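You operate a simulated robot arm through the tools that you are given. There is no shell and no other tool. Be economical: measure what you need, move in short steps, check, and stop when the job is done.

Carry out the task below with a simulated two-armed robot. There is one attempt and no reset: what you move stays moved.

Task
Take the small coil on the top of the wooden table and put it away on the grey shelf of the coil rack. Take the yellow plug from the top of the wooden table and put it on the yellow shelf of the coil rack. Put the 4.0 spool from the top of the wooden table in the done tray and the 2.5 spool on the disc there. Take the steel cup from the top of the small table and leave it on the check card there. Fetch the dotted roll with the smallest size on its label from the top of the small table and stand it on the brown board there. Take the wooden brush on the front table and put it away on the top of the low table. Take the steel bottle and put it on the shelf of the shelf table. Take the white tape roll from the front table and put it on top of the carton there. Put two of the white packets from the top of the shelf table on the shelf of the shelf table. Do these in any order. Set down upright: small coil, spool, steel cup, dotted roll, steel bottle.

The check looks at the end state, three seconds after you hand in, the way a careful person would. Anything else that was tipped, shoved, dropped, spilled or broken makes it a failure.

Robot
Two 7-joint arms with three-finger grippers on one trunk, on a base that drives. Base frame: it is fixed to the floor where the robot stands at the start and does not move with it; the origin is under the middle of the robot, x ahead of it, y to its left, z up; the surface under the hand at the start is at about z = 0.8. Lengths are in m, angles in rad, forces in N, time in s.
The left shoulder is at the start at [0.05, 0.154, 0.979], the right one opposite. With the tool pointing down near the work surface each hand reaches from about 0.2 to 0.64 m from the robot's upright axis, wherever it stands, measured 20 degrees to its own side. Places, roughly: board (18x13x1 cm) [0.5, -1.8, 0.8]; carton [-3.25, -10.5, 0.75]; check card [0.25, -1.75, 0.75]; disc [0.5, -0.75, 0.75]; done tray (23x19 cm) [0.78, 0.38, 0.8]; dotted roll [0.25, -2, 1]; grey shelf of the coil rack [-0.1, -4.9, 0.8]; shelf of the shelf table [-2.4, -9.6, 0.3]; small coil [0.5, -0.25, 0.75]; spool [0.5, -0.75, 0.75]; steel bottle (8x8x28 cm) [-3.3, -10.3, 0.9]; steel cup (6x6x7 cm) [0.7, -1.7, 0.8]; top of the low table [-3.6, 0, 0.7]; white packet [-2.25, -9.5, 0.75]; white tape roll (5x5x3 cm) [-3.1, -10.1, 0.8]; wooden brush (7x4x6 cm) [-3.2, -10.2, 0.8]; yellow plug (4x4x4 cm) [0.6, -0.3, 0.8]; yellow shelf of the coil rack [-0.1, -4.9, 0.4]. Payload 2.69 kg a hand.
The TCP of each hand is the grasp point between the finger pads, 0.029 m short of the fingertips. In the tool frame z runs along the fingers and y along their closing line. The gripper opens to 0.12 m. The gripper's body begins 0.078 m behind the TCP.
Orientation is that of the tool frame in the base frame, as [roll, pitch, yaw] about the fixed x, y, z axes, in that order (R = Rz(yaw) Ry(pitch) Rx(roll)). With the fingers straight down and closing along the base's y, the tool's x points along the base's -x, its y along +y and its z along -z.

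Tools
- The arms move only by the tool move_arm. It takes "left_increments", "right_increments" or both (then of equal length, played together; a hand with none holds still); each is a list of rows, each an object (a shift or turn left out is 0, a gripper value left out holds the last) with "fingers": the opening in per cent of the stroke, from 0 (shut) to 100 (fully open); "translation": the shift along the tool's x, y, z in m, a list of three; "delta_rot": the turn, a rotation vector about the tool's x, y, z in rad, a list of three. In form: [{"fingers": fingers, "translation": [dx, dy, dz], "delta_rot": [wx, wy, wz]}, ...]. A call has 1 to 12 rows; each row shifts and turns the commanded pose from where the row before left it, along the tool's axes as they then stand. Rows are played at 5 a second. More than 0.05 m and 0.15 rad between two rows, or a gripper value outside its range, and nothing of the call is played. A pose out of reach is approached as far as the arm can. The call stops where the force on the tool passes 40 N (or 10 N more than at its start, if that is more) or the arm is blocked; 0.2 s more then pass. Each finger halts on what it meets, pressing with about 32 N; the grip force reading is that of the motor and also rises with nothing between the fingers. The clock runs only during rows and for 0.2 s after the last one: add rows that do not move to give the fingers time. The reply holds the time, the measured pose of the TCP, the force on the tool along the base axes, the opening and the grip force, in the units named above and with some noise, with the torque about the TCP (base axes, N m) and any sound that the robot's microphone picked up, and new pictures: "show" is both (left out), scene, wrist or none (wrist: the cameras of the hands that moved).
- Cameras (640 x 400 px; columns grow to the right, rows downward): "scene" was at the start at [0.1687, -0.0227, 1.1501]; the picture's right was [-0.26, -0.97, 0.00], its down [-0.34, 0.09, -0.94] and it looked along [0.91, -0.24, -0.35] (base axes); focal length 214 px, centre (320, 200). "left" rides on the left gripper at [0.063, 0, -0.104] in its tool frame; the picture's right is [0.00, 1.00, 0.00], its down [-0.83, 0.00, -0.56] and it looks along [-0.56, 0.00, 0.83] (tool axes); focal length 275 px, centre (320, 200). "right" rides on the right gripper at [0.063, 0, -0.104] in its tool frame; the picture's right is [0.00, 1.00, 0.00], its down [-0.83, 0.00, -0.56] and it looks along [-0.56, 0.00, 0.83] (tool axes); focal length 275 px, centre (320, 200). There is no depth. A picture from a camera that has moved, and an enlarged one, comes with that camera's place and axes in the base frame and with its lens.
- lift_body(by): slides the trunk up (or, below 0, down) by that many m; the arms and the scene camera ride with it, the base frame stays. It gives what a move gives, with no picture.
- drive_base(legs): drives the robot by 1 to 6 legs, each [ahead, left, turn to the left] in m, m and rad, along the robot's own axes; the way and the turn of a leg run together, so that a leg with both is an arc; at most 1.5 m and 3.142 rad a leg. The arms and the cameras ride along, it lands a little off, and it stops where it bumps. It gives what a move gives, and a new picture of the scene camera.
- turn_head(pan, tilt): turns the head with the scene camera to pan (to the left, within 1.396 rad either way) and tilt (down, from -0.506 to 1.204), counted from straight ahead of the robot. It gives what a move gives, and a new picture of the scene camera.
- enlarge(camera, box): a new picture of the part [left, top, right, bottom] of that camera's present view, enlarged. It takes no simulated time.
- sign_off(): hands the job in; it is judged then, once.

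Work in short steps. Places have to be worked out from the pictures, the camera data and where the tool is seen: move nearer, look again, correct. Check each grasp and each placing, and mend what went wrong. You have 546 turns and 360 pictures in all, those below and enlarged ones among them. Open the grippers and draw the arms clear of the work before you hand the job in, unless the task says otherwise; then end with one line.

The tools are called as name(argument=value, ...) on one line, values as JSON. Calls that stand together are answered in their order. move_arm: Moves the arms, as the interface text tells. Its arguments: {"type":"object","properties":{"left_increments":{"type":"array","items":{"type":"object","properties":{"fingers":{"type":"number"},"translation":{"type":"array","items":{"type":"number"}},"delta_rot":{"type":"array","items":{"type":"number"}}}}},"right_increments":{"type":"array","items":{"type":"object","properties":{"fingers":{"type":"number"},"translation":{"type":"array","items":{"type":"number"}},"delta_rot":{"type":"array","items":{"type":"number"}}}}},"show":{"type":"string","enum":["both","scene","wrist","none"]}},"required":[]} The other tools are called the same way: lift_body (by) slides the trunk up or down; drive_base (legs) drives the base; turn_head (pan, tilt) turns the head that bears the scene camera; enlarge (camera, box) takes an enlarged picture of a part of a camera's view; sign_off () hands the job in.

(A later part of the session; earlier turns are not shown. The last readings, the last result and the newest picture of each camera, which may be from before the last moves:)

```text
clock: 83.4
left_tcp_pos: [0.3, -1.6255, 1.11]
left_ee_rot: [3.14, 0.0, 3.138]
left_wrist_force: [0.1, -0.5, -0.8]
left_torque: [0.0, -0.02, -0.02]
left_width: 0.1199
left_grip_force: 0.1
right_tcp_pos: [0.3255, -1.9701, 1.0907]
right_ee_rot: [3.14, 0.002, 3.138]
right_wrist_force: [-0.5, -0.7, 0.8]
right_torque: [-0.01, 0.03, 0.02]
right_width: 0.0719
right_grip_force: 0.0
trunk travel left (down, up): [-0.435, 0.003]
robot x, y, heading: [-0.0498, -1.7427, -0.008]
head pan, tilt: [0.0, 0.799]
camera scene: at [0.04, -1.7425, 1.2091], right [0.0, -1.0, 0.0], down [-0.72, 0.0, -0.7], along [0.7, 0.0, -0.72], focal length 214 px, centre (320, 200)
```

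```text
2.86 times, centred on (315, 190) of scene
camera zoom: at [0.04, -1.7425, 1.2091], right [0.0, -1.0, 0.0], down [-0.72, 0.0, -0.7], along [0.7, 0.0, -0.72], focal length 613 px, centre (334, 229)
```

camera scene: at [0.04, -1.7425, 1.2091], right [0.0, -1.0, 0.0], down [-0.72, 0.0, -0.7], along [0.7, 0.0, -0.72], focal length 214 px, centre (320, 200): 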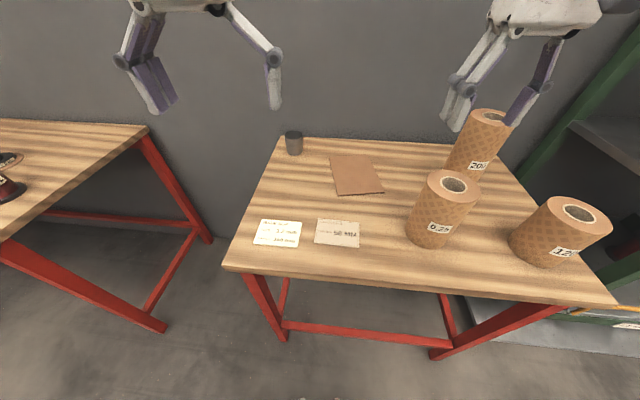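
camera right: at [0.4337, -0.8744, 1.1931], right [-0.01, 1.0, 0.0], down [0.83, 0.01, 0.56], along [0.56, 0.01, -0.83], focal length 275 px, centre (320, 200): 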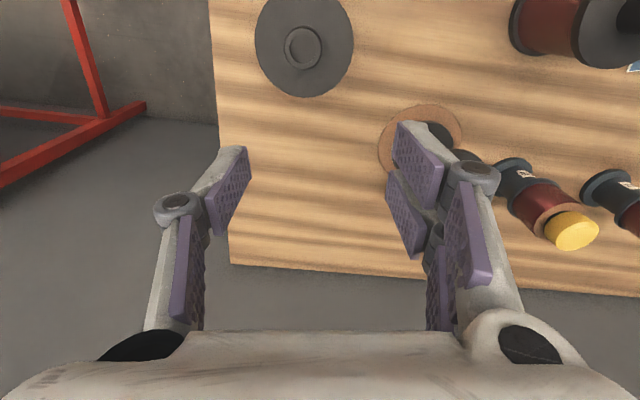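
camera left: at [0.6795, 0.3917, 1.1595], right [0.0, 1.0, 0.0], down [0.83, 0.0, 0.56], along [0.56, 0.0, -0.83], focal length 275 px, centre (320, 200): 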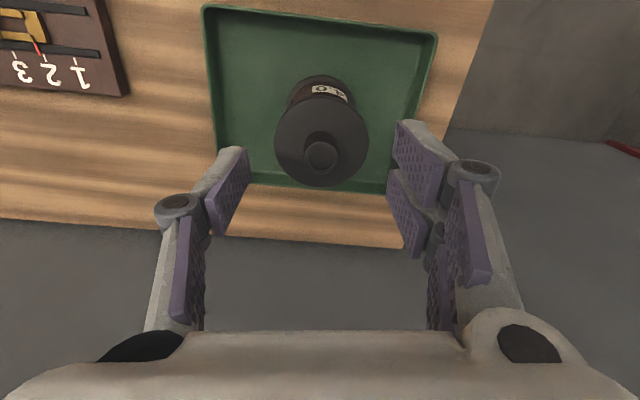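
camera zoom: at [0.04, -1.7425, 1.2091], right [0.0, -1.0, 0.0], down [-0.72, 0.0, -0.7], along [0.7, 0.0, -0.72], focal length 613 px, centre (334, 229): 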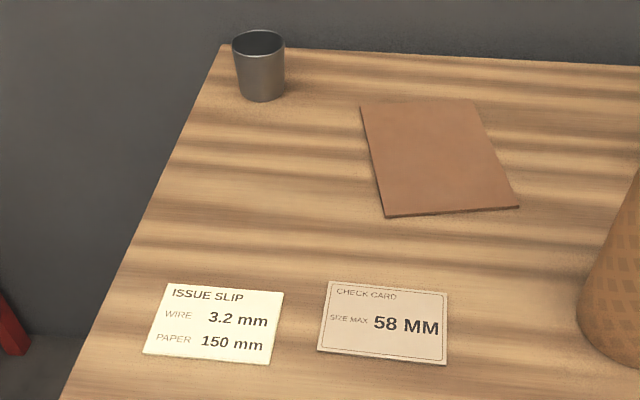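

Rolls read "0.25", "120" and "200", possibly in different units. I'll back off and lower the trunk to read the labels head-on.

drive_base(legs=[[-0.35, -0.25, 0]])

turn_head(pan=0.0, tilt=0.35)

enlarge(camera="scene", box=[240, 150, 460, 290])

```text
clock: 86.0
left_tcp_pos: [-0.0512, -1.8722, 1.1102]
left_ee_rot: [-3.141, 0.001, 3.136]
left_wrist_force: [-0.2, 0.1, 0.3]
left_torque: [-0.01, 0.0, -0.03]
left_width: 0.1199
left_grip_force: 0.0
right_tcp_pos: [-0.0293, -2.2166, 1.0909]
right_ee_rot: [-3.141, 0.0, 3.135]
right_wrist_force: [0.3, -0.3, 0.1]
right_torque: [-0.02, -0.01, 0.0]
right_width: 0.072
right_grip_force: 0.0
trunk travel left (down, up): [-0.435, 0.003]
robot x, y, heading: [-0.4037, -1.9898, -0.002]
head pan, tilt: [0.0, 0.799]
camera scene: at [-0.3138, -1.9887, 1.2091], right [-0.01, -1.0, 0.0], down [-0.72, 0.0, -0.7], along [0.7, 0.0, -0.72], focal length 214 px, centre (320, 200)
```

scene: 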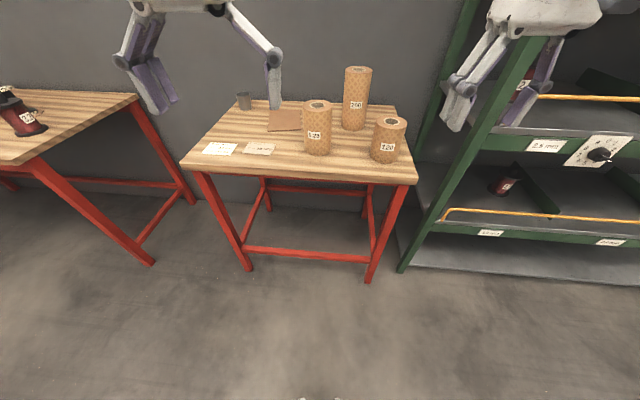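

```text
clock: 86.9
left_tcp_pos: [-0.0533, -1.8716, 1.1099]
left_ee_rot: [3.141, 0.0, 3.136]
left_wrist_force: [0.4, -0.1, 0.1]
left_torque: [0.02, 0.0, -0.04]
left_width: 0.1204
left_grip_force: 0.0
right_tcp_pos: [-0.0289, -2.2159, 1.0905]
right_ee_rot: [-3.139, 0.001, 3.135]
right_wrist_force: [0.0, 0.6, 0.3]
right_torque: [0.02, -0.03, 0.01]
right_width: 0.072
right_grip_force: 0.0
trunk travel left (down, up): [-0.435, 0.003]
robot x, y, heading: [-0.4035, -1.9873, -0.004]
head pan, tilt: [0.0, 0.351]
camera scene: at [-0.3011, -1.9886, 1.2487], right [-0.01, -1.0, 0.0], down [-0.34, 0.0, -0.94], along [0.94, -0.01, -0.34], focal length 214 px, centre (320, 200)
```

scene: 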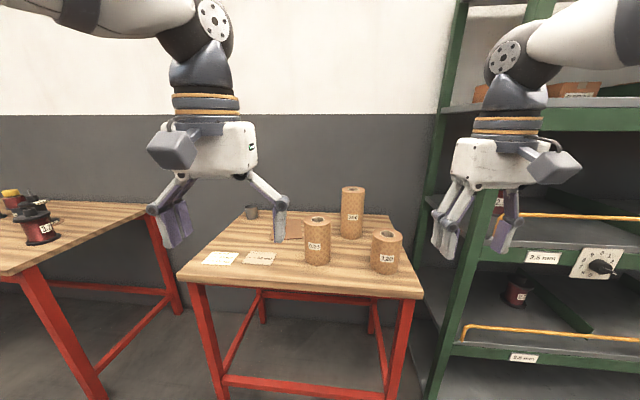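

```text
2.86 times, centred on (350, 220) of scene
camera zoom: at [-0.3011, -1.9886, 1.2487], right [-0.01, -1.0, 0.0], down [-0.34, 0.0, -0.94], along [0.94, -0.01, -0.34], focal length 613 px, centre (234, 143)
```

zoom: 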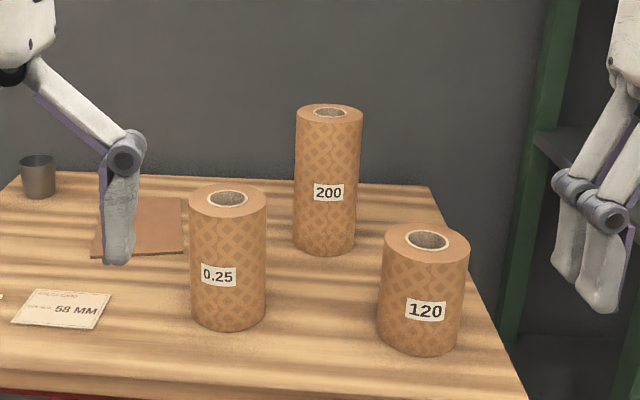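

I want a sharp reading of each label, including any small unit print or other labels. I'll zoom in more.

enlarge(camera="scene", box=[300, 210, 340, 270])

enlarge(camera="scene", box=[366, 225, 410, 275])

enlarge(camera="scene", box=[335, 180, 375, 240])

```text
6.67 times, centred on (320, 240) of scene
camera zoom: at [-0.3011, -1.9886, 1.2487], right [-0.01, -1.0, 0.0], down [-0.34, 0.0, -0.94], along [0.94, -0.01, -0.34], focal length 1430 px, centre (320, -67)
```

zoom: 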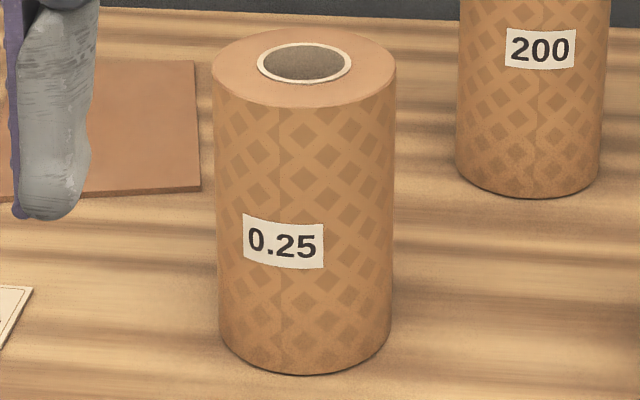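

```text
8.00 times, centred on (388, 250) of scene
camera zoom: at [-0.3011, -1.9886, 1.2487], right [-0.01, -1.0, 0.0], down [-0.34, 0.0, -0.94], along [0.94, -0.01, -0.34], focal length 1716 px, centre (-224, -200)
```

zoom: 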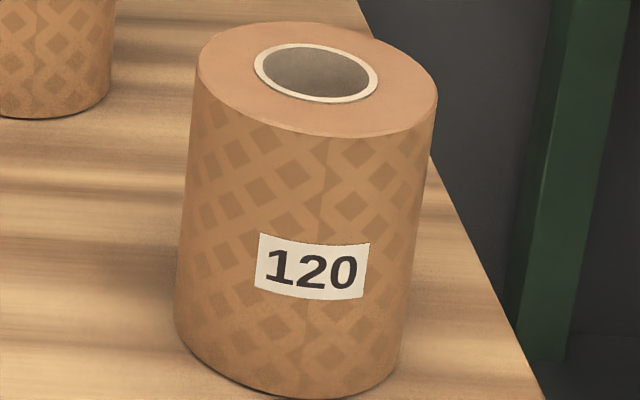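

```text
6.67 times, centred on (355, 210) of scene
camera zoom: at [-0.3011, -1.9886, 1.2487], right [-0.01, -1.0, 0.0], down [-0.34, 0.0, -0.94], along [0.94, -0.01, -0.34], focal length 1430 px, centre (87, 133)
```

zoom: 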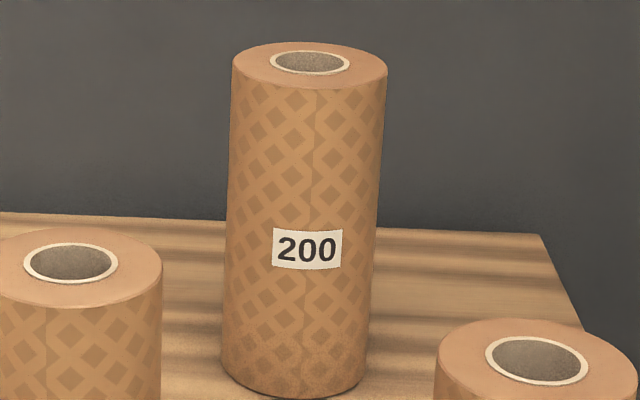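

Visible labels alone are ambiguous, since the slip's "150 mm" matches the "0.25" roll's height. I want to see the rolls' back sides, so I'll turn the left hand half round in free air and later view them from behind.

move_arm(left_increments=[{"delta_rot": [0, 0, 0.145]}, {"delta_rot": [0, 0, 0.145]}, {"delta_rot": [0, 0, 0.145]}, {"delta_rot": [0, 0, 0.145]}, {"delta_rot": [0, 0, 0.145]}, {"delta_rot": [0, 0, 0.145]}, {"delta_rot": [0, 0, 0.145]}, {"delta_rot": [0, 0, 0.145]}, {"delta_rot": [0, 0, 0.145]}, {"delta_rot": [0, 0, 0.145]}, {"delta_rot": [0, 0, 0.12]}], show="none")

```text
clock: 89.3
left_tcp_pos: [-0.0523, -1.8719, 1.11]
left_ee_rot: [3.141, 0.0, 1.564]
left_wrist_force: [-0.3, 0.0, 1.0]
left_torque: [0.0, -0.01, 0.0]
left_width: 0.1201
left_grip_force: 0.1
right_tcp_pos: [-0.0293, -2.2157, 1.0913]
right_ee_rot: [-3.141, 0.001, 3.136]
right_wrist_force: [0.6, -0.6, -0.4]
right_torque: [-0.03, -0.05, -0.02]
right_width: 0.072
right_grip_force: 0.1
trunk travel left (down, up): [-0.435, 0.003]
robot x, y, heading: [-0.3983, -1.9894, -0.007]
head pan, tilt: [0.0, 0.351]
```

Worked to 90°. Continue another 90°.

move_arm(left_increments=[{"delta_rot": [0, 0, 0.145]}, {"delta_rot": [0, 0, 0.145]}, {"delta_rot": [0, 0, 0.145]}, {"delta_rot": [0, 0, 0.145]}, {"delta_rot": [0, 0, 0.145]}, {"delta_rot": [0, 0, 0.145]}, {"delta_rot": [0, 0, 0.145]}, {"delta_rot": [0, 0, 0.145]}, {"delta_rot": [0, 0, 0.145]}, {"delta_rot": [0, 0, 0.145]}, {"delta_rot": [0, 0, 0.12]}], show="none")

```text
clock: 91.7
left_tcp_pos: [-0.0517, -1.8719, 1.11]
left_ee_rot: [3.141, 0.002, -0.006]
left_wrist_force: [0.4, 0.1, 0.7]
left_torque: [-0.02, -0.02, 0.0]
left_width: 0.1202
left_grip_force: 0.0
right_tcp_pos: [-0.0288, -2.2156, 1.0909]
right_ee_rot: [-3.139, 0.003, 3.134]
right_wrist_force: [-0.4, 0.2, 0.0]
right_torque: [0.02, -0.01, 0.01]
right_width: 0.0721
right_grip_force: 0.1
trunk travel left (down, up): [-0.435, 0.003]
robot x, y, heading: [-0.398, -1.9912, -0.006]
head pan, tilt: [0.0, 0.351]
```

Now the left camera looks back toward the robot. I'll drive forward with some left shift, then reach the hand past the rolls.

drive_base(legs=[[0.0, 0.12, 0], [0.35, 0, 0]])

move_arm(left_increments=[{"translation": [0.045, 0.01, -0.01]}, {"translation": [0.045, 0.02, -0.01]}, {"translation": [0.045, 0.02, 0]}, {"translation": [0.045, 0.02, 0]}, {"translation": [0.045, 0.02, 0]}], show="wrist")

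```text
clock: 95.2
left_tcp_pos: [0.3014, -1.7556, 1.1109]
left_ee_rot: [-3.14, 0.001, -0.003]
left_wrist_force: [0.7, -0.5, 0.7]
left_torque: [0.03, 0.01, -0.02]
left_width: 0.1201
left_grip_force: 0.0
right_tcp_pos: [0.3245, -2.099, 1.0909]
right_ee_rot: [-3.141, 0.001, 3.136]
right_wrist_force: [0.1, 0.9, -0.3]
right_torque: [0.02, -0.01, -0.04]
right_width: 0.072
right_grip_force: 0.1
trunk travel left (down, up): [-0.435, 0.003]
robot x, y, heading: [-0.0515, -1.8727, -0.008]
head pan, tilt: [0.0, 0.351]
camera scene: at [0.0523, -1.8717, 1.2488], right [-0.01, -1.0, 0.0], down [-0.34, 0.0, -0.94], along [0.94, -0.01, -0.34], focal length 214 px, centre (320, 200)
```

scene: 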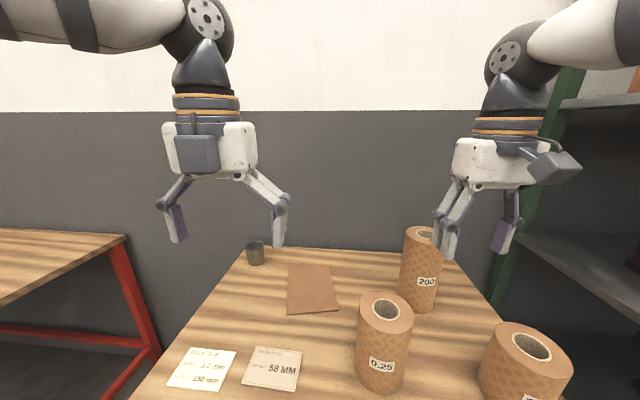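

```text
refused: row 2 steps farther than a row can; nothing moved
```

Same motion with shorter steps.

move_arm(left_increments=[{"translation": [0.04, 0.015, -0.01]}, {"translation": [0.04, 0.02, -0.01]}, {"translation": [0.04, 0.02, 0]}, {"translation": [0.04, 0.02, 0]}, {"translation": [0.04, 0.02, 0]}], show="wrist")

```text
clock: 96.4
left_tcp_pos: [0.426, -1.8232, 1.1139]
left_ee_rot: [-3.142, 0.002, -0.006]
left_wrist_force: [0.1, -0.7, 0.0]
left_torque: [0.04, 0.04, 0.0]
left_width: 0.1199
left_grip_force: 0.1
left hand out of reach, approached as far as the arm can: row 4, 5
right_tcp_pos: [0.3251, -2.1015, 1.0898]
right_ee_rot: [3.141, -0.002, 3.136]
right_wrist_force: [0.5, -0.4, -0.8]
right_torque: [0.05, 0.06, -0.04]
right_width: 0.0722
right_grip_force: 0.0
trunk travel left (down, up): [-0.435, 0.003]
robot x, y, heading: [-0.0499, -1.8738, -0.003]
head pan, tilt: [0.0, 0.351]
camera left: at [0.4889, -1.8241, 1.2183], right [-0.01, -1.0, 0.0], down [-0.83, 0.01, 0.56], along [-0.56, 0.01, -0.83], focal length 275 px, centre (320, 200)
```

left: 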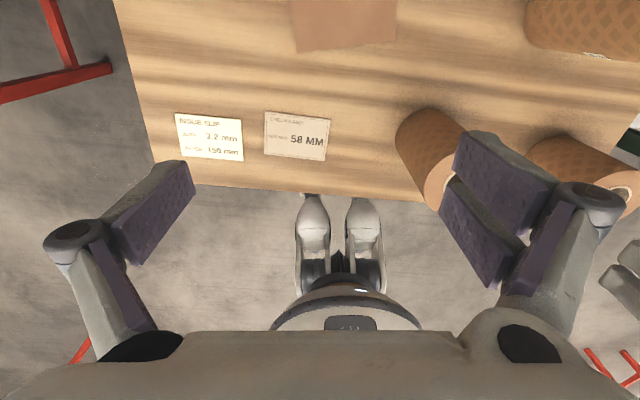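

Fingers block part of the view; shift the base right and forward a bit.

drive_base(legs=[[0.08, -0.13, 0]])

enlarge(camera="left", box=[0, 0, 640, 400])

```text
clock: 98.0
left_tcp_pos: [0.5032, -1.9514, 1.1141]
left_ee_rot: [-3.141, -0.001, -0.005]
left_wrist_force: [-0.3, -0.4, 0.2]
left_torque: [0.05, 0.01, 0.01]
left_width: 0.1198
left_grip_force: 0.1
right_tcp_pos: [0.4024, -2.229, 1.0905]
right_ee_rot: [3.141, 0.002, 3.136]
right_wrist_force: [-0.3, -0.7, -0.6]
right_torque: [0.05, 0.01, -0.01]
right_width: 0.0723
right_grip_force: 0.0
trunk travel left (down, up): [-0.435, 0.003]
robot x, y, heading: [0.0301, -2.0027, -0.004]
head pan, tilt: [0.0, 0.351]
camera scene: at [0.1313, -2.001, 1.2488], right [-0.01, -1.0, 0.0], down [-0.34, 0.0, -0.94], along [0.94, -0.01, -0.34], focal length 214 px, centre (320, 200)
```

scene: 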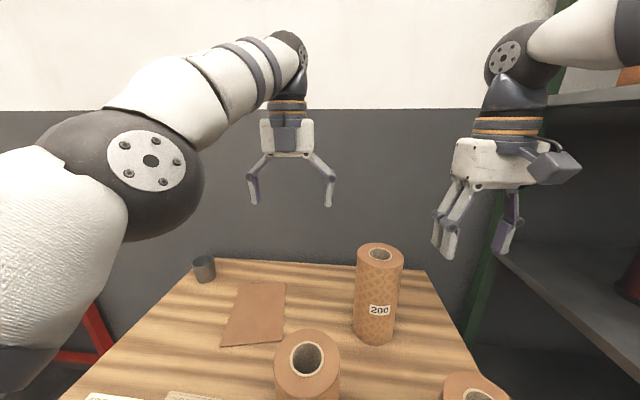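

```text
1.00 times, centred on (320, 200) of left (not enlarged: the box is as wide or as high as the picture)
camera zoom: at [0.567, -1.9525, 1.2196], right [-0.01, -1.0, 0.0], down [-0.83, 0.01, 0.56], along [-0.56, 0.01, -0.83], focal length 275 px, centre (320, 200)
```

zoom: 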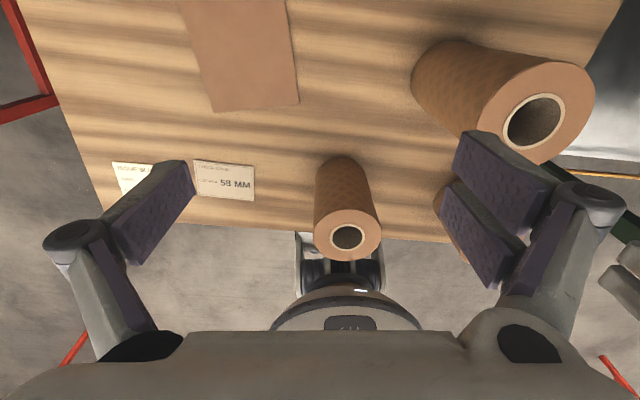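

enlarge(camera="left", box=[280, 130, 440, 270])

enlarge(camera="left", box=[390, 20, 610, 180])

```text
2.86 times, centred on (360, 200) of left
camera zoom: at [0.567, -1.9525, 1.2196], right [-0.01, -1.0, 0.0], down [-0.83, 0.01, 0.56], along [-0.56, 0.01, -0.83], focal length 786 px, centre (206, 200)
```

zoom: 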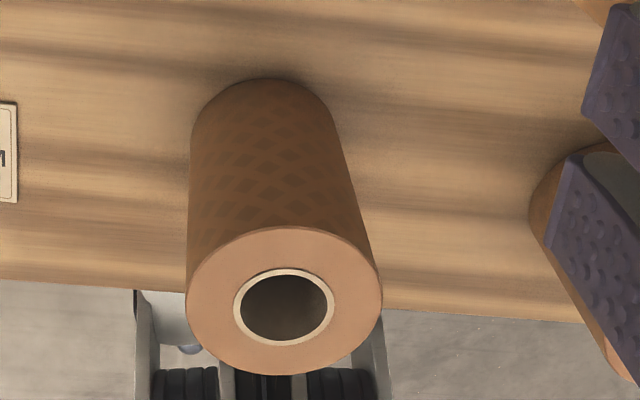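

```text
2.50 times, centred on (500, 100) of left
camera zoom: at [0.567, -1.9525, 1.2196], right [-0.01, -1.0, 0.0], down [-0.83, 0.01, 0.56], along [-0.56, 0.01, -0.83], focal length 688 px, centre (-130, 450)
```

zoom: 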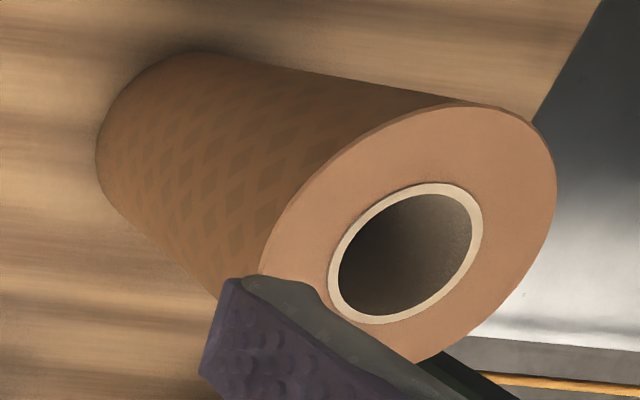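

No other labels: each roll has just one. By label the smallest is "0.25" (it isn't the physically smallest roll). The board centre is ≈(0.56,-1.85). I'll shift left for a better stance while rotating the left hand back.

move_arm(left_increments=[{"translation": [-0.04, 0, 0], "delta_rot": [0, 0, 0]}, {"translation": [-0.04, 0, 0]}, {"translation": [-0.04, 0, 0]}, {"delta_rot": [0, 0, -0.145]}, {"delta_rot": [0, 0, -0.145]}, {"delta_rot": [0, 0, -0.145]}, {"delta_rot": [0, 0, -0.145]}, {"delta_rot": [0, 0, -0.145]}, {"delta_rot": [0, 0, -0.145]}, {"delta_rot": [0, 0, -0.145]}, {"delta_rot": [0, 0, -0.145]}], show="none")

move_arm(left_increments=[{"delta_rot": [0, 0, -0.145]}, {"delta_rot": [0, 0, -0.145]}, {"delta_rot": [0, 0, -0.145]}, {"delta_rot": [0, 0, -0.145]}, {"delta_rot": [0, 0, -0.145]}, {"delta_rot": [0, 0, -0.145]}, {"delta_rot": [0, 0, -0.145]}, {"delta_rot": [0, 0, -0.145]}, {"delta_rot": [0, 0, -0.145]}, {"delta_rot": [0, 0, -0.145]}, {"delta_rot": [0, 0, -0.145]}, {"delta_rot": [0, 0, -0.145]}], show="none")

drive_base(legs=[[0.0, 0.28, 0]])

```text
clock: 100.4
left_tcp_pos: [0.3845, -1.9522, 1.1151]
left_ee_rot: [3.138, 0.001, 1.16]
left_wrist_force: [0.1, 0.5, -0.3]
left_torque: [0.0, 0.0, -0.02]
left_width: 0.1201
left_grip_force: 0.1
right_tcp_pos: [0.4029, -2.2281, 1.0915]
right_ee_rot: [-3.14, 0.003, 3.134]
right_wrist_force: [-0.1, 0.0, -0.4]
right_torque: [0.01, 0.0, -0.02]
right_width: 0.0722
right_grip_force: 0.1
trunk travel left (down, up): [-0.435, 0.003]
robot x, y, heading: [0.03, -2.0009, -0.005]
head pan, tilt: [0.0, 0.351]
```

```text
clock: 103.0
left_tcp_pos: [0.3842, -1.9518, 1.1148]
left_ee_rot: [3.14, 0.002, 2.898]
left_wrist_force: [1.2, 0.6, -0.3]
left_torque: [0.01, 0.05, -0.02]
left_width: 0.1202
left_grip_force: 0.0
right_tcp_pos: [0.4034, -2.2281, 1.0912]
right_ee_rot: [-3.138, 0.003, 3.135]
right_wrist_force: [0.1, -0.8, 0.5]
right_torque: [0.02, -0.04, 0.02]
right_width: 0.0721
right_grip_force: 0.2
trunk travel left (down, up): [-0.435, 0.003]
robot x, y, heading: [0.029, -2.0029, -0.009]
head pan, tilt: [0.0, 0.351]
```

```text
clock: 105.8
left_tcp_pos: [0.3854, -1.6695, 1.1148]
left_ee_rot: [3.141, 0.002, 2.896]
left_wrist_force: [0.0, 0.0, 0.4]
left_torque: [-0.01, 0.01, -0.01]
left_width: 0.1201
left_grip_force: 0.0
right_tcp_pos: [0.4058, -1.9455, 1.0913]
right_ee_rot: [-3.14, 0.0, 3.135]
right_wrist_force: [0.0, 0.0, 0.2]
right_torque: [-0.01, -0.03, 0.0]
right_width: 0.0719
right_grip_force: 0.0
trunk travel left (down, up): [-0.435, 0.003]
robot x, y, heading: [0.034, -1.7157, -0.01]
head pan, tilt: [0.0, 0.351]
camera scene: at [0.133, -1.7172, 1.2488], right [-0.01, -1.0, 0.0], down [-0.34, 0.0, -0.94], along [0.94, -0.01, -0.34], focal length 214 px, centre (320, 200)
```

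scene: 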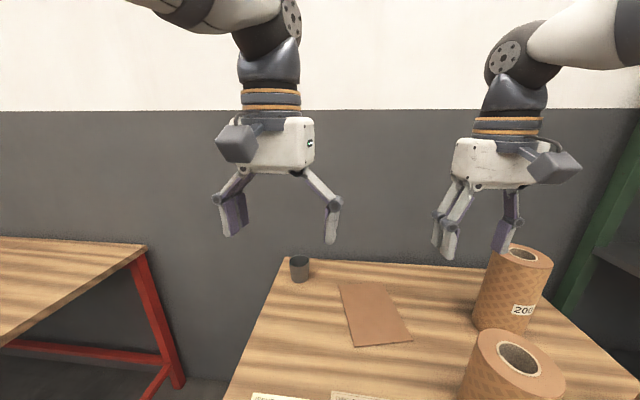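

Right hand toward above the 0.25 roll, opened fully; the left hand straightens.

move_arm(right_increments=[{"translation": [0.03, -0.015, 0], "fingers": 100}, {"translation": [0.03, -0.015, 0]}, {"translation": [0.03, -0.014, 0]}], left_increments=[{"delta_rot": [0, 0, -0.1]}, {"delta_rot": [0, 0, -0.1]}, {"delta_rot": [0, 0, -0.045], "translation": [0, 0.03, 0]}], show="wrist")

```text
clock: 106.6
left_tcp_pos: [0.3859, -1.6382, 1.114]
left_ee_rot: [-3.138, 0.001, -3.141]
left_wrist_force: [0.7, -0.1, 0.1]
left_torque: [-0.04, -0.01, -0.02]
left_width: 0.1202
left_grip_force: 0.0
right_tcp_pos: [0.3164, -1.987, 1.0908]
right_ee_rot: [-3.139, 0.003, 3.134]
right_wrist_force: [1.1, -1.1, -0.8]
right_torque: [-0.02, -0.02, -0.01]
right_width: 0.12
right_grip_force: 0.1
trunk travel left (down, up): [-0.435, 0.003]
robot x, y, heading: [0.0321, -1.7169, -0.007]
head pan, tilt: [0.0, 0.351]
camera right: at [0.2535, -1.9855, 1.1931], right [0.0, 1.0, 0.0], down [0.83, 0.0, 0.56], along [0.56, 0.0, -0.83], focal length 275 px, centre (320, 200)
camera left: at [0.3234, -1.6375, 1.2185], right [0.0, 1.0, 0.0], down [0.83, 0.0, 0.56], along [0.56, 0.0, -0.83], focal length 275 px, centre (320, 200)
```

right: 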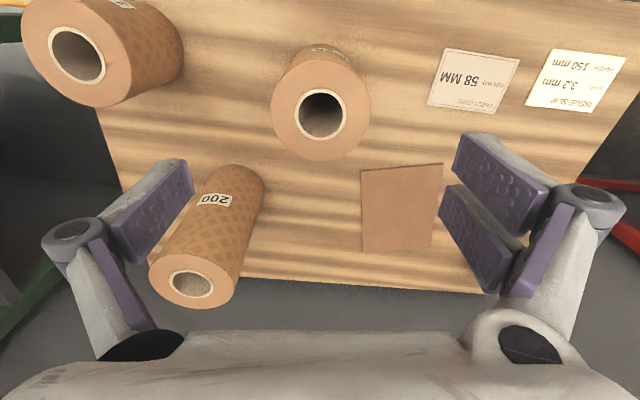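
left: 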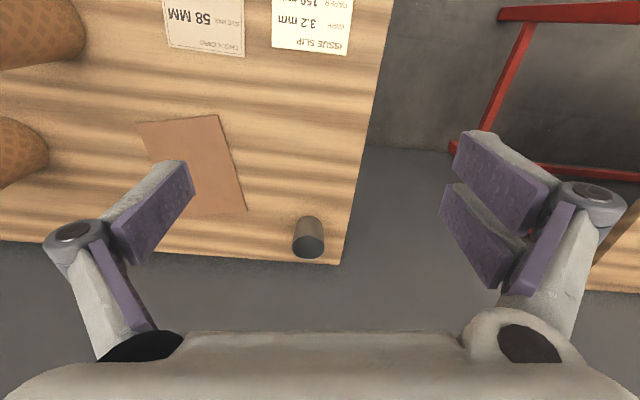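

Roll top centre ≈(0.322,-1.984), about 8.7 cm across. Align and descend in steps.

move_arm(right_increments=[{"translation": [-0.006, 0.003, 0.04]}, {"translation": [0, 0, 0.04]}], show="wrist")

```text
clock: 107.2
left_tcp_pos: [0.3876, -1.6397, 1.1141]
left_ee_rot: [-3.141, -0.001, 3.139]
left_wrist_force: [-0.5, -0.1, -0.4]
left_torque: [0.02, 0.02, 0.0]
left_width: 0.1199
left_grip_force: 0.0
right_tcp_pos: [0.32, -1.9858, 1.0104]
right_ee_rot: [3.141, -0.002, 3.135]
right_wrist_force: [0.0, -1.0, -0.3]
right_torque: [0.0, 0.02, 0.01]
right_width: 0.1198
right_grip_force: 0.0
trunk travel left (down, up): [-0.435, 0.003]
robot x, y, heading: [0.0332, -1.7176, -0.007]
head pan, tilt: [0.0, 0.351]
camera right: at [0.2583, -1.985, 1.1137], right [0.0, 1.0, 0.0], down [0.83, 0.0, 0.56], along [0.56, 0.0, -0.83], focal length 275 px, centre (320, 200)
```

right: 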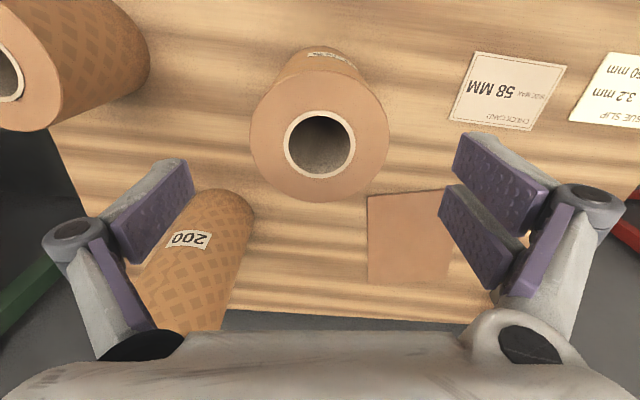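

Well centred. Descend to TCP z≈0.90.

move_arm(right_increments=[{"translation": [-0.002, 0, 0.04]}, {"translation": [0, 0, 0.04]}, {"translation": [0, 0, 0.03]}], show="none")

move_arm(right_increments=[{"fingers": 60}, {"fingers": 40}, {"fingers": 40}], show="wrist")

```text
clock: 108.0
left_tcp_pos: [0.3865, -1.6391, 1.1124]
left_ee_rot: [3.141, -0.001, 3.14]
left_wrist_force: [-1.0, -0.3, 0.2]
left_torque: [0.0, 0.0, -0.06]
left_width: 0.1201
left_grip_force: 0.0
right_tcp_pos: [0.3238, -1.986, 0.9015]
right_ee_rot: [-3.142, 0.002, 3.134]
right_wrist_force: [-0.6, 0.5, -0.8]
right_torque: [0.02, 0.03, 0.01]
right_width: 0.1196
right_grip_force: 0.0
trunk travel left (down, up): [-0.435, 0.003]
robot x, y, heading: [0.0306, -1.7197, -0.008]
head pan, tilt: [0.0, 0.351]
```

```text
clock: 108.8
left_tcp_pos: [0.3865, -1.6385, 1.1162]
left_ee_rot: [3.141, 0.003, 3.141]
left_wrist_force: [0.5, 0.8, 0.1]
left_torque: [-0.02, -0.01, -0.01]
left_width: 0.1202
left_grip_force: 0.0
right_tcp_pos: [0.3235, -1.9865, 0.9043]
right_ee_rot: [-3.141, 0.006, 3.135]
right_wrist_force: [0.4, -4.6, 26.9]
right_torque: [0.04, -0.15, 0.38]
right_width: 0.0953
right_grip_force: 32.1
trunk travel left (down, up): [-0.435, 0.003]
robot x, y, heading: [0.0316, -1.7195, -0.001]
head pan, tilt: [0.0, 0.351]
camera right: at [0.259, -1.9852, 1.006], right [0.0, 1.0, 0.0], down [0.83, 0.0, 0.56], along [0.56, 0.0, -0.83], focal length 275 px, centre (320, 200)
```

right: 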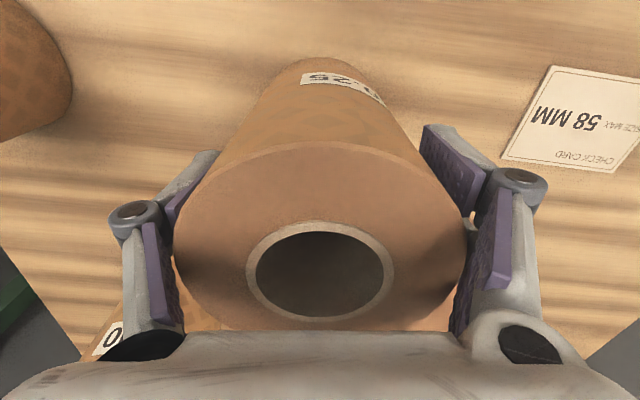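

Gripped at 9.5 cm, but with 27 N upward, so the palm may be touching the roll's top. I'll open a little, rise 15 mm and regrip.

move_arm(right_increments=[{"fingers": 100}, {"fingers": 100}, {"translation": [0, 0, -0.018]}, {"fingers": 40}, {"fingers": 40}], show="wrist")

```text
clock: 110.0
left_tcp_pos: [0.3865, -1.6393, 1.1148]
left_ee_rot: [-3.141, 0.002, 3.138]
left_wrist_force: [-0.3, -0.2, -0.4]
left_torque: [-0.01, -0.01, 0.01]
left_width: 0.1199
left_grip_force: 0.2
right_tcp_pos: [0.3216, -1.9857, 0.9198]
right_ee_rot: [-3.141, 0.001, 3.135]
right_wrist_force: [-0.8, -2.4, 5.7]
right_torque: [0.34, 0.03, 0.03]
right_width: 0.0903
right_grip_force: 32.1
trunk travel left (down, up): [-0.435, 0.003]
robot x, y, heading: [0.0308, -1.7164, -0.01]
head pan, tilt: [0.0, 0.351]
camera right: at [0.2591, -1.9854, 1.0223], right [0.0, 1.0, 0.0], down [0.83, 0.0, 0.56], along [0.56, 0.0, -0.83], focal length 275 px, centre (320, 200)
```

right: 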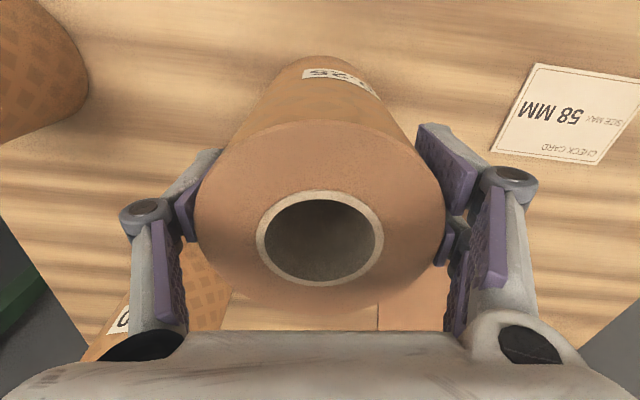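

Clean grip at 9.0 cm. Lift.

move_arm(right_increments=[{"translation": [0, 0, -0.02]}, {"translation": [0, 0, -0.03]}, {"translation": [0, 0, -0.03]}], show="both")

```text
clock: 110.8
left_tcp_pos: [0.388, -1.6393, 1.1146]
left_ee_rot: [-3.141, 0.0, 3.139]
left_wrist_force: [0.3, 0.9, 0.5]
left_torque: [0.01, -0.03, 0.0]
left_width: 0.12
left_grip_force: 0.1
right_tcp_pos: [0.3221, -1.9851, 0.9993]
right_ee_rot: [-3.141, 0.001, 3.134]
right_wrist_force: [0.5, 0.5, -6.0]
right_torque: [-0.01, 0.05, 0.02]
right_width: 0.0901
right_grip_force: 31.9
trunk travel left (down, up): [-0.435, 0.003]
robot x, y, heading: [0.0367, -1.7186, -0.008]
head pan, tilt: [0.0, 0.351]
camera scene: at [0.1331, -1.7177, 1.2488], right [-0.01, -1.0, 0.0], down [-0.34, 0.0, -0.94], along [0.94, -0.01, -0.34], focal length 214 px, centre (320, 200)
camera right: at [0.2601, -1.9847, 1.1036], right [0.0, 1.0, 0.0], down [0.83, 0.0, 0.56], along [0.56, 0.0, -0.83], focal length 275 px, centre (320, 200)
```

scene: 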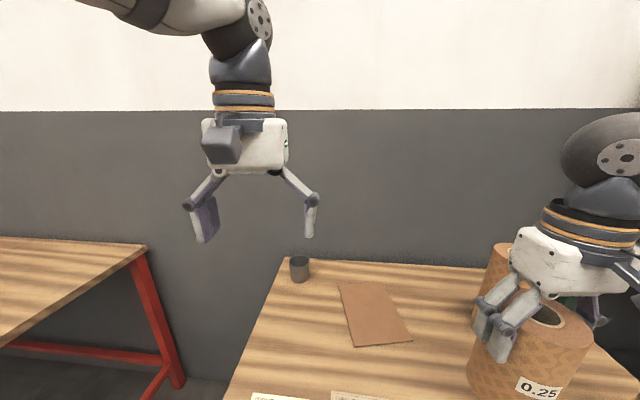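
right: 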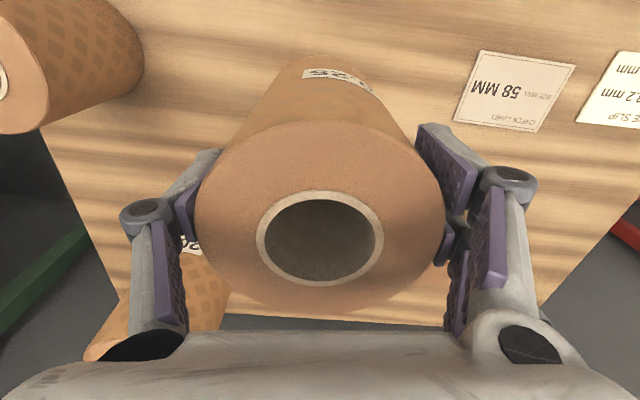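

Moving it toward the board centre ≈(0.55,-1.849).

move_arm(right_increments=[{"translation": [-0.038, 0.0225, 0]}, {"translation": [-0.038, 0.0225, 0]}, {"translation": [-0.038, 0.0225, 0]}, {"translation": [-0.038, 0.0225, 0]}, {"translation": [-0.038, 0.0225, 0]}, {"translation": [-0.038, 0.0225, 0]}], left_increments=[{"translation": [0.02, 0.02, 0]}, {"translation": [0.02, 0.02, 0]}, {"translation": [0, 0.02, 0]}, {"translation": [0, 0.02, 0]}, {"translation": [0, 0, 0]}, {"translation": [0, 0, 0]}], show="both")

```text
clock: 112.2
left_tcp_pos: [0.3486, -1.5593, 1.1149]
left_ee_rot: [-3.139, -0.002, -3.142]
left_wrist_force: [0.0, -0.3, 0.3]
left_torque: [0.02, 0.0, 0.02]
left_width: 0.1202
left_grip_force: 0.1
right_tcp_pos: [0.5528, -1.8513, 0.9949]
right_ee_rot: [-3.14, -0.005, 3.138]
right_wrist_force: [0.2, 0.4, -6.2]
right_torque: [0.02, 0.06, -0.03]
right_width: 0.0899
right_grip_force: 32.1
trunk travel left (down, up): [-0.435, 0.003]
robot x, y, heading: [0.0353, -1.7178, -0.005]
head pan, tilt: [0.0, 0.351]
camera scene: at [0.1349, -1.7168, 1.2484], right [-0.01, -1.0, 0.0], down [-0.35, 0.0, -0.94], along [0.94, -0.01, -0.35], focal length 214 px, centre (320, 200)
camera right: at [0.4897, -1.8503, 1.099], right [0.0, 1.0, 0.0], down [0.83, 0.0, 0.55], along [0.55, 0.0, -0.83], focal length 275 px, centre (320, 200)
camera left: at [0.2857, -1.5579, 1.2193], right [0.01, 1.0, 0.0], down [0.83, 0.0, 0.55], along [0.55, 0.0, -0.83], focal length 275 px, centre (320, 200)
```

scene: 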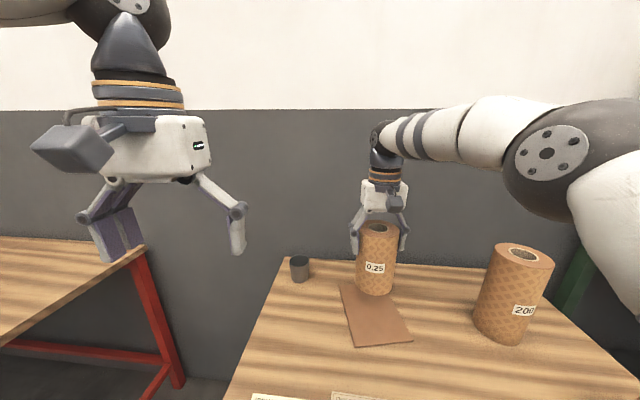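
right: 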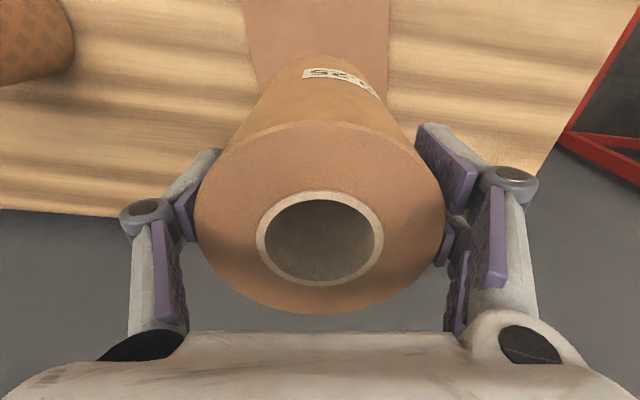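
left: 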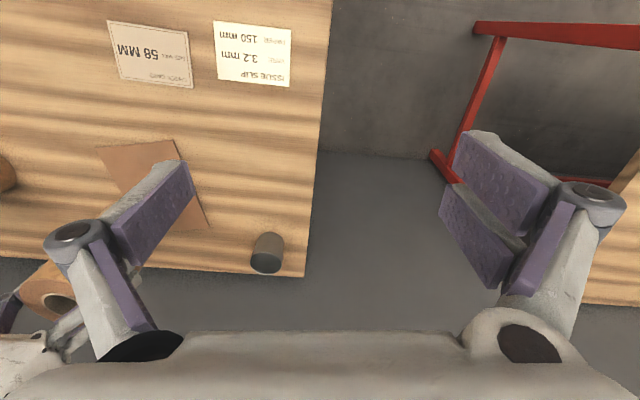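

Over the board. Lower to just above it.

move_arm(right_increments=[{"translation": [0, 0, 0.03]}, {"translation": [0, 0, 0.022]}, {"translation": [0, 0, 0.006]}], show="scene")

```text
clock: 113.0
left_tcp_pos: [0.3461, -1.5595, 1.1156]
left_ee_rot: [-3.141, 0.002, 3.14]
left_wrist_force: [-0.1, 0.2, -0.3]
left_torque: [-0.03, 0.0, 0.03]
left_width: 0.1202
left_grip_force: 0.1
right_tcp_pos: [0.5535, -1.852, 0.9397]
right_ee_rot: [-3.139, -0.001, 3.135]
right_wrist_force: [-0.1, 0.2, -6.7]
right_torque: [0.0, 0.02, -0.01]
right_width: 0.0898
right_grip_force: 32.5
trunk travel left (down, up): [-0.435, 0.003]
robot x, y, heading: [0.0345, -1.7204, -0.007]
head pan, tilt: [0.0, 0.351]
camera scene: at [0.1335, -1.7175, 1.2487], right [-0.01, -1.0, 0.0], down [-0.34, 0.0, -0.94], along [0.94, -0.01, -0.34], focal length 214 px, centre (320, 200)
```

scene: 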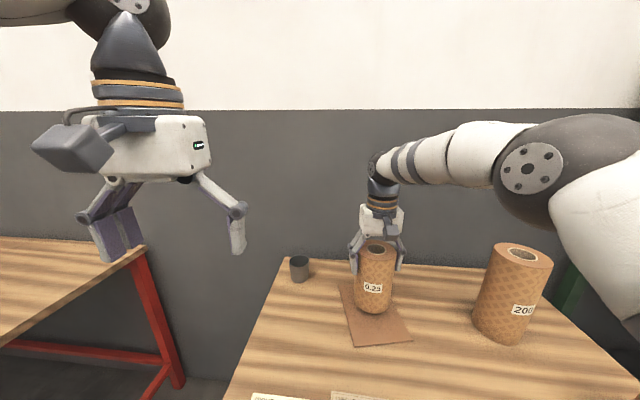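

The roll sits a bit right of the board's centre; shift 9 mm left, then lower to contact.

move_arm(right_increments=[{"translation": [0.004, 0.009, 0]}, {"translation": [0, 0, 0.004]}, {"translation": [0, 0, 0.002]}], show="none")

move_arm(right_increments=[{"translation": [0, 0, 0.002]}, {"translation": [0, 0, 0.001]}], show="none")

```text
clock: 113.8
left_tcp_pos: [0.3485, -1.5588, 1.1155]
left_ee_rot: [3.14, 0.0, 3.14]
left_wrist_force: [0.1, 0.1, 0.2]
left_torque: [-0.03, 0.04, -0.02]
left_width: 0.1198
left_grip_force: 0.1
right_tcp_pos: [0.5493, -1.8427, 0.9334]
right_ee_rot: [-3.14, 0.0, 3.135]
right_wrist_force: [0.5, -0.2, -7.1]
right_torque: [0.0, -0.01, 0.0]
right_width: 0.0899
right_grip_force: 31.8
trunk travel left (down, up): [-0.435, 0.003]
robot x, y, heading: [0.03, -1.7173, -0.003]
head pan, tilt: [0.0, 0.351]
```

```text
clock: 114.4
left_tcp_pos: [0.3472, -1.5593, 1.1164]
left_ee_rot: [3.142, 0.001, 3.14]
left_wrist_force: [0.4, 0.1, -0.2]
left_torque: [0.01, -0.02, -0.03]
left_width: 0.1199
left_grip_force: 0.1
right_tcp_pos: [0.5499, -1.844, 0.9316]
right_ee_rot: [3.141, 0.001, 3.134]
right_wrist_force: [0.5, -0.4, -6.3]
right_torque: [0.04, 0.05, 0.01]
right_width: 0.0902
right_grip_force: 32.8
trunk travel left (down, up): [-0.435, 0.003]
robot x, y, heading: [0.034, -1.7164, -0.007]
head pan, tilt: [0.0, 0.351]
```

Not touching yet; a few more millimetres.

move_arm(right_increments=[{"translation": [0, 0, 0.002]}, {"translation": [0, 0, 0.002]}], show="none")

move_arm(right_increments=[{"translation": [0, 0, 0.001]}, {"translation": [0, 0, 0.001]}], show="none")

```text
clock: 115.0
left_tcp_pos: [0.346, -1.5605, 1.1169]
left_ee_rot: [3.14, -0.001, 3.14]
left_wrist_force: [0.1, -0.1, 0.4]
left_torque: [-0.04, -0.04, 0.0]
left_width: 0.12
left_grip_force: 0.1
right_tcp_pos: [0.5496, -1.8438, 0.927]
right_ee_rot: [-3.14, 0.0, 3.135]
right_wrist_force: [0.5, 0.7, -6.0]
right_torque: [0.0, 0.02, -0.01]
right_width: 0.0898
right_grip_force: 32.0
trunk travel left (down, up): [-0.435, 0.003]
robot x, y, heading: [0.0363, -1.7202, -0.011]
head pan, tilt: [0.0, 0.351]
```

```text
clock: 115.6
left_tcp_pos: [0.3485, -1.5596, 1.1161]
left_ee_rot: [-3.14, 0.0, 3.138]
left_wrist_force: [0.1, -0.1, 0.3]
left_torque: [-0.01, 0.02, 0.0]
left_width: 0.1198
left_grip_force: 0.1
right_tcp_pos: [0.5484, -1.8431, 0.9252]
right_ee_rot: [3.141, 0.0, 3.136]
right_wrist_force: [0.1, 0.1, -6.2]
right_torque: [0.01, 0.02, 0.01]
right_width: 0.09
right_grip_force: 31.8
trunk travel left (down, up): [-0.435, 0.003]
robot x, y, heading: [0.0314, -1.7156, -0.005]
head pan, tilt: [0.0, 0.351]
```

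move_arm(right_increments=[{"translation": [0, 0, 0.0015]}, {"translation": [0, 0, 0.0015]}], show="scene")

```text
clock: 116.2
left_tcp_pos: [0.3455, -1.5598, 1.1165]
left_ee_rot: [-3.14, 0.002, 3.14]
left_wrist_force: [0.0, -0.3, 0.4]
left_torque: [0.04, 0.0, -0.03]
left_width: 0.1201
left_grip_force: 0.2
right_tcp_pos: [0.5485, -1.8444, 0.9237]
right_ee_rot: [-3.141, 0.005, 3.136]
right_wrist_force: [-1.7, -2.1, 3.3]
right_torque: [0.03, -0.17, -0.02]
right_width: 0.0899
right_grip_force: 32.1
trunk travel left (down, up): [-0.435, 0.003]
robot x, y, heading: [0.0348, -1.7196, -0.004]
head pan, tilt: [0.0, 0.351]
camera scene: at [0.1323, -1.7176, 1.249], right [-0.01, -1.0, 0.0], down [-0.34, 0.0, -0.94], along [0.94, -0.01, -0.34], focal length 214 px, centre (320, 200)
```

scene: 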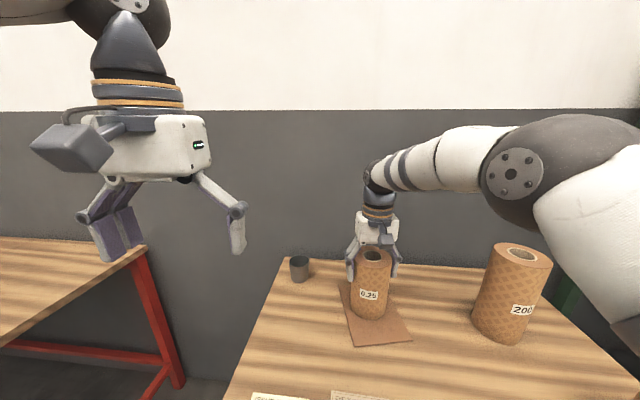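

Contact, roll centred on the board. Release and rise.

move_arm(right_increments=[{"translation": [0, 0, 0.001]}, {"fingers": 100}, {"fingers": 100}, {"translation": [0, 0, -0.04]}, {"translation": [0, 0, -0.04]}, {"translation": [0, 0, -0.04]}], show="both")

```text
clock: 117.6
left_tcp_pos: [0.3465, -1.5592, 1.1165]
left_ee_rot: [-3.142, 0.003, 3.138]
left_wrist_force: [-0.2, 0.0, 0.4]
left_torque: [-0.01, -0.01, 0.01]
left_width: 0.1199
left_grip_force: 0.2
right_tcp_pos: [0.546, -1.843, 1.041]
right_ee_rot: [-3.141, 0.001, 3.134]
right_wrist_force: [0.3, -0.1, -0.5]
right_torque: [-0.01, 0.01, 0.0]
right_width: 0.1199
right_grip_force: 0.1
trunk travel left (down, up): [-0.435, 0.003]
robot x, y, heading: [0.0343, -1.7176, -0.01]
head pan, tilt: [0.0, 0.351]
camera scene: at [0.1328, -1.7174, 1.2488], right [-0.01, -1.0, 0.0], down [-0.34, 0.0, -0.94], along [0.94, -0.01, -0.34], focal length 214 px, centre (320, 200)
camera right: at [0.4845, -1.8423, 1.1442], right [0.0, 1.0, 0.0], down [0.83, 0.0, 0.56], along [0.56, 0.0, -0.83], focal length 275 px, centre (320, 200)
```

scene: 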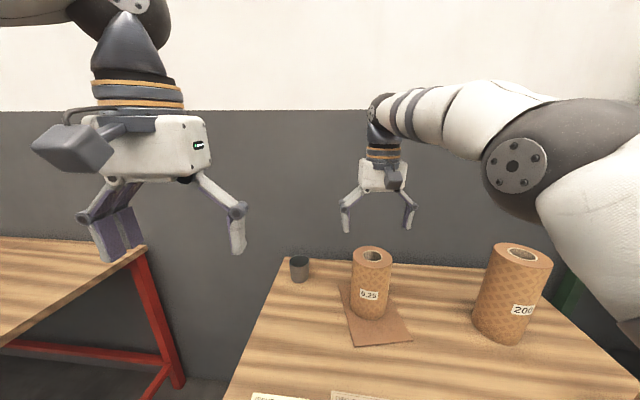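
right: 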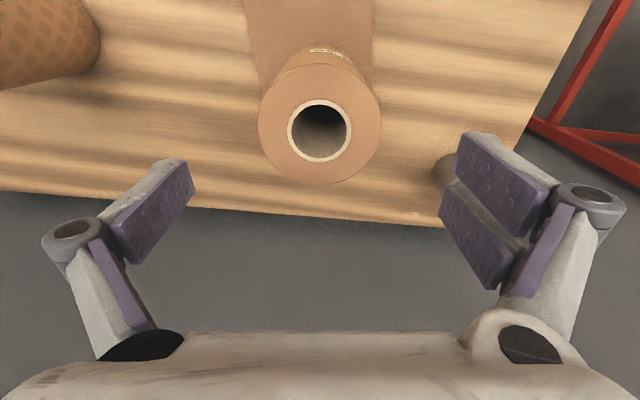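

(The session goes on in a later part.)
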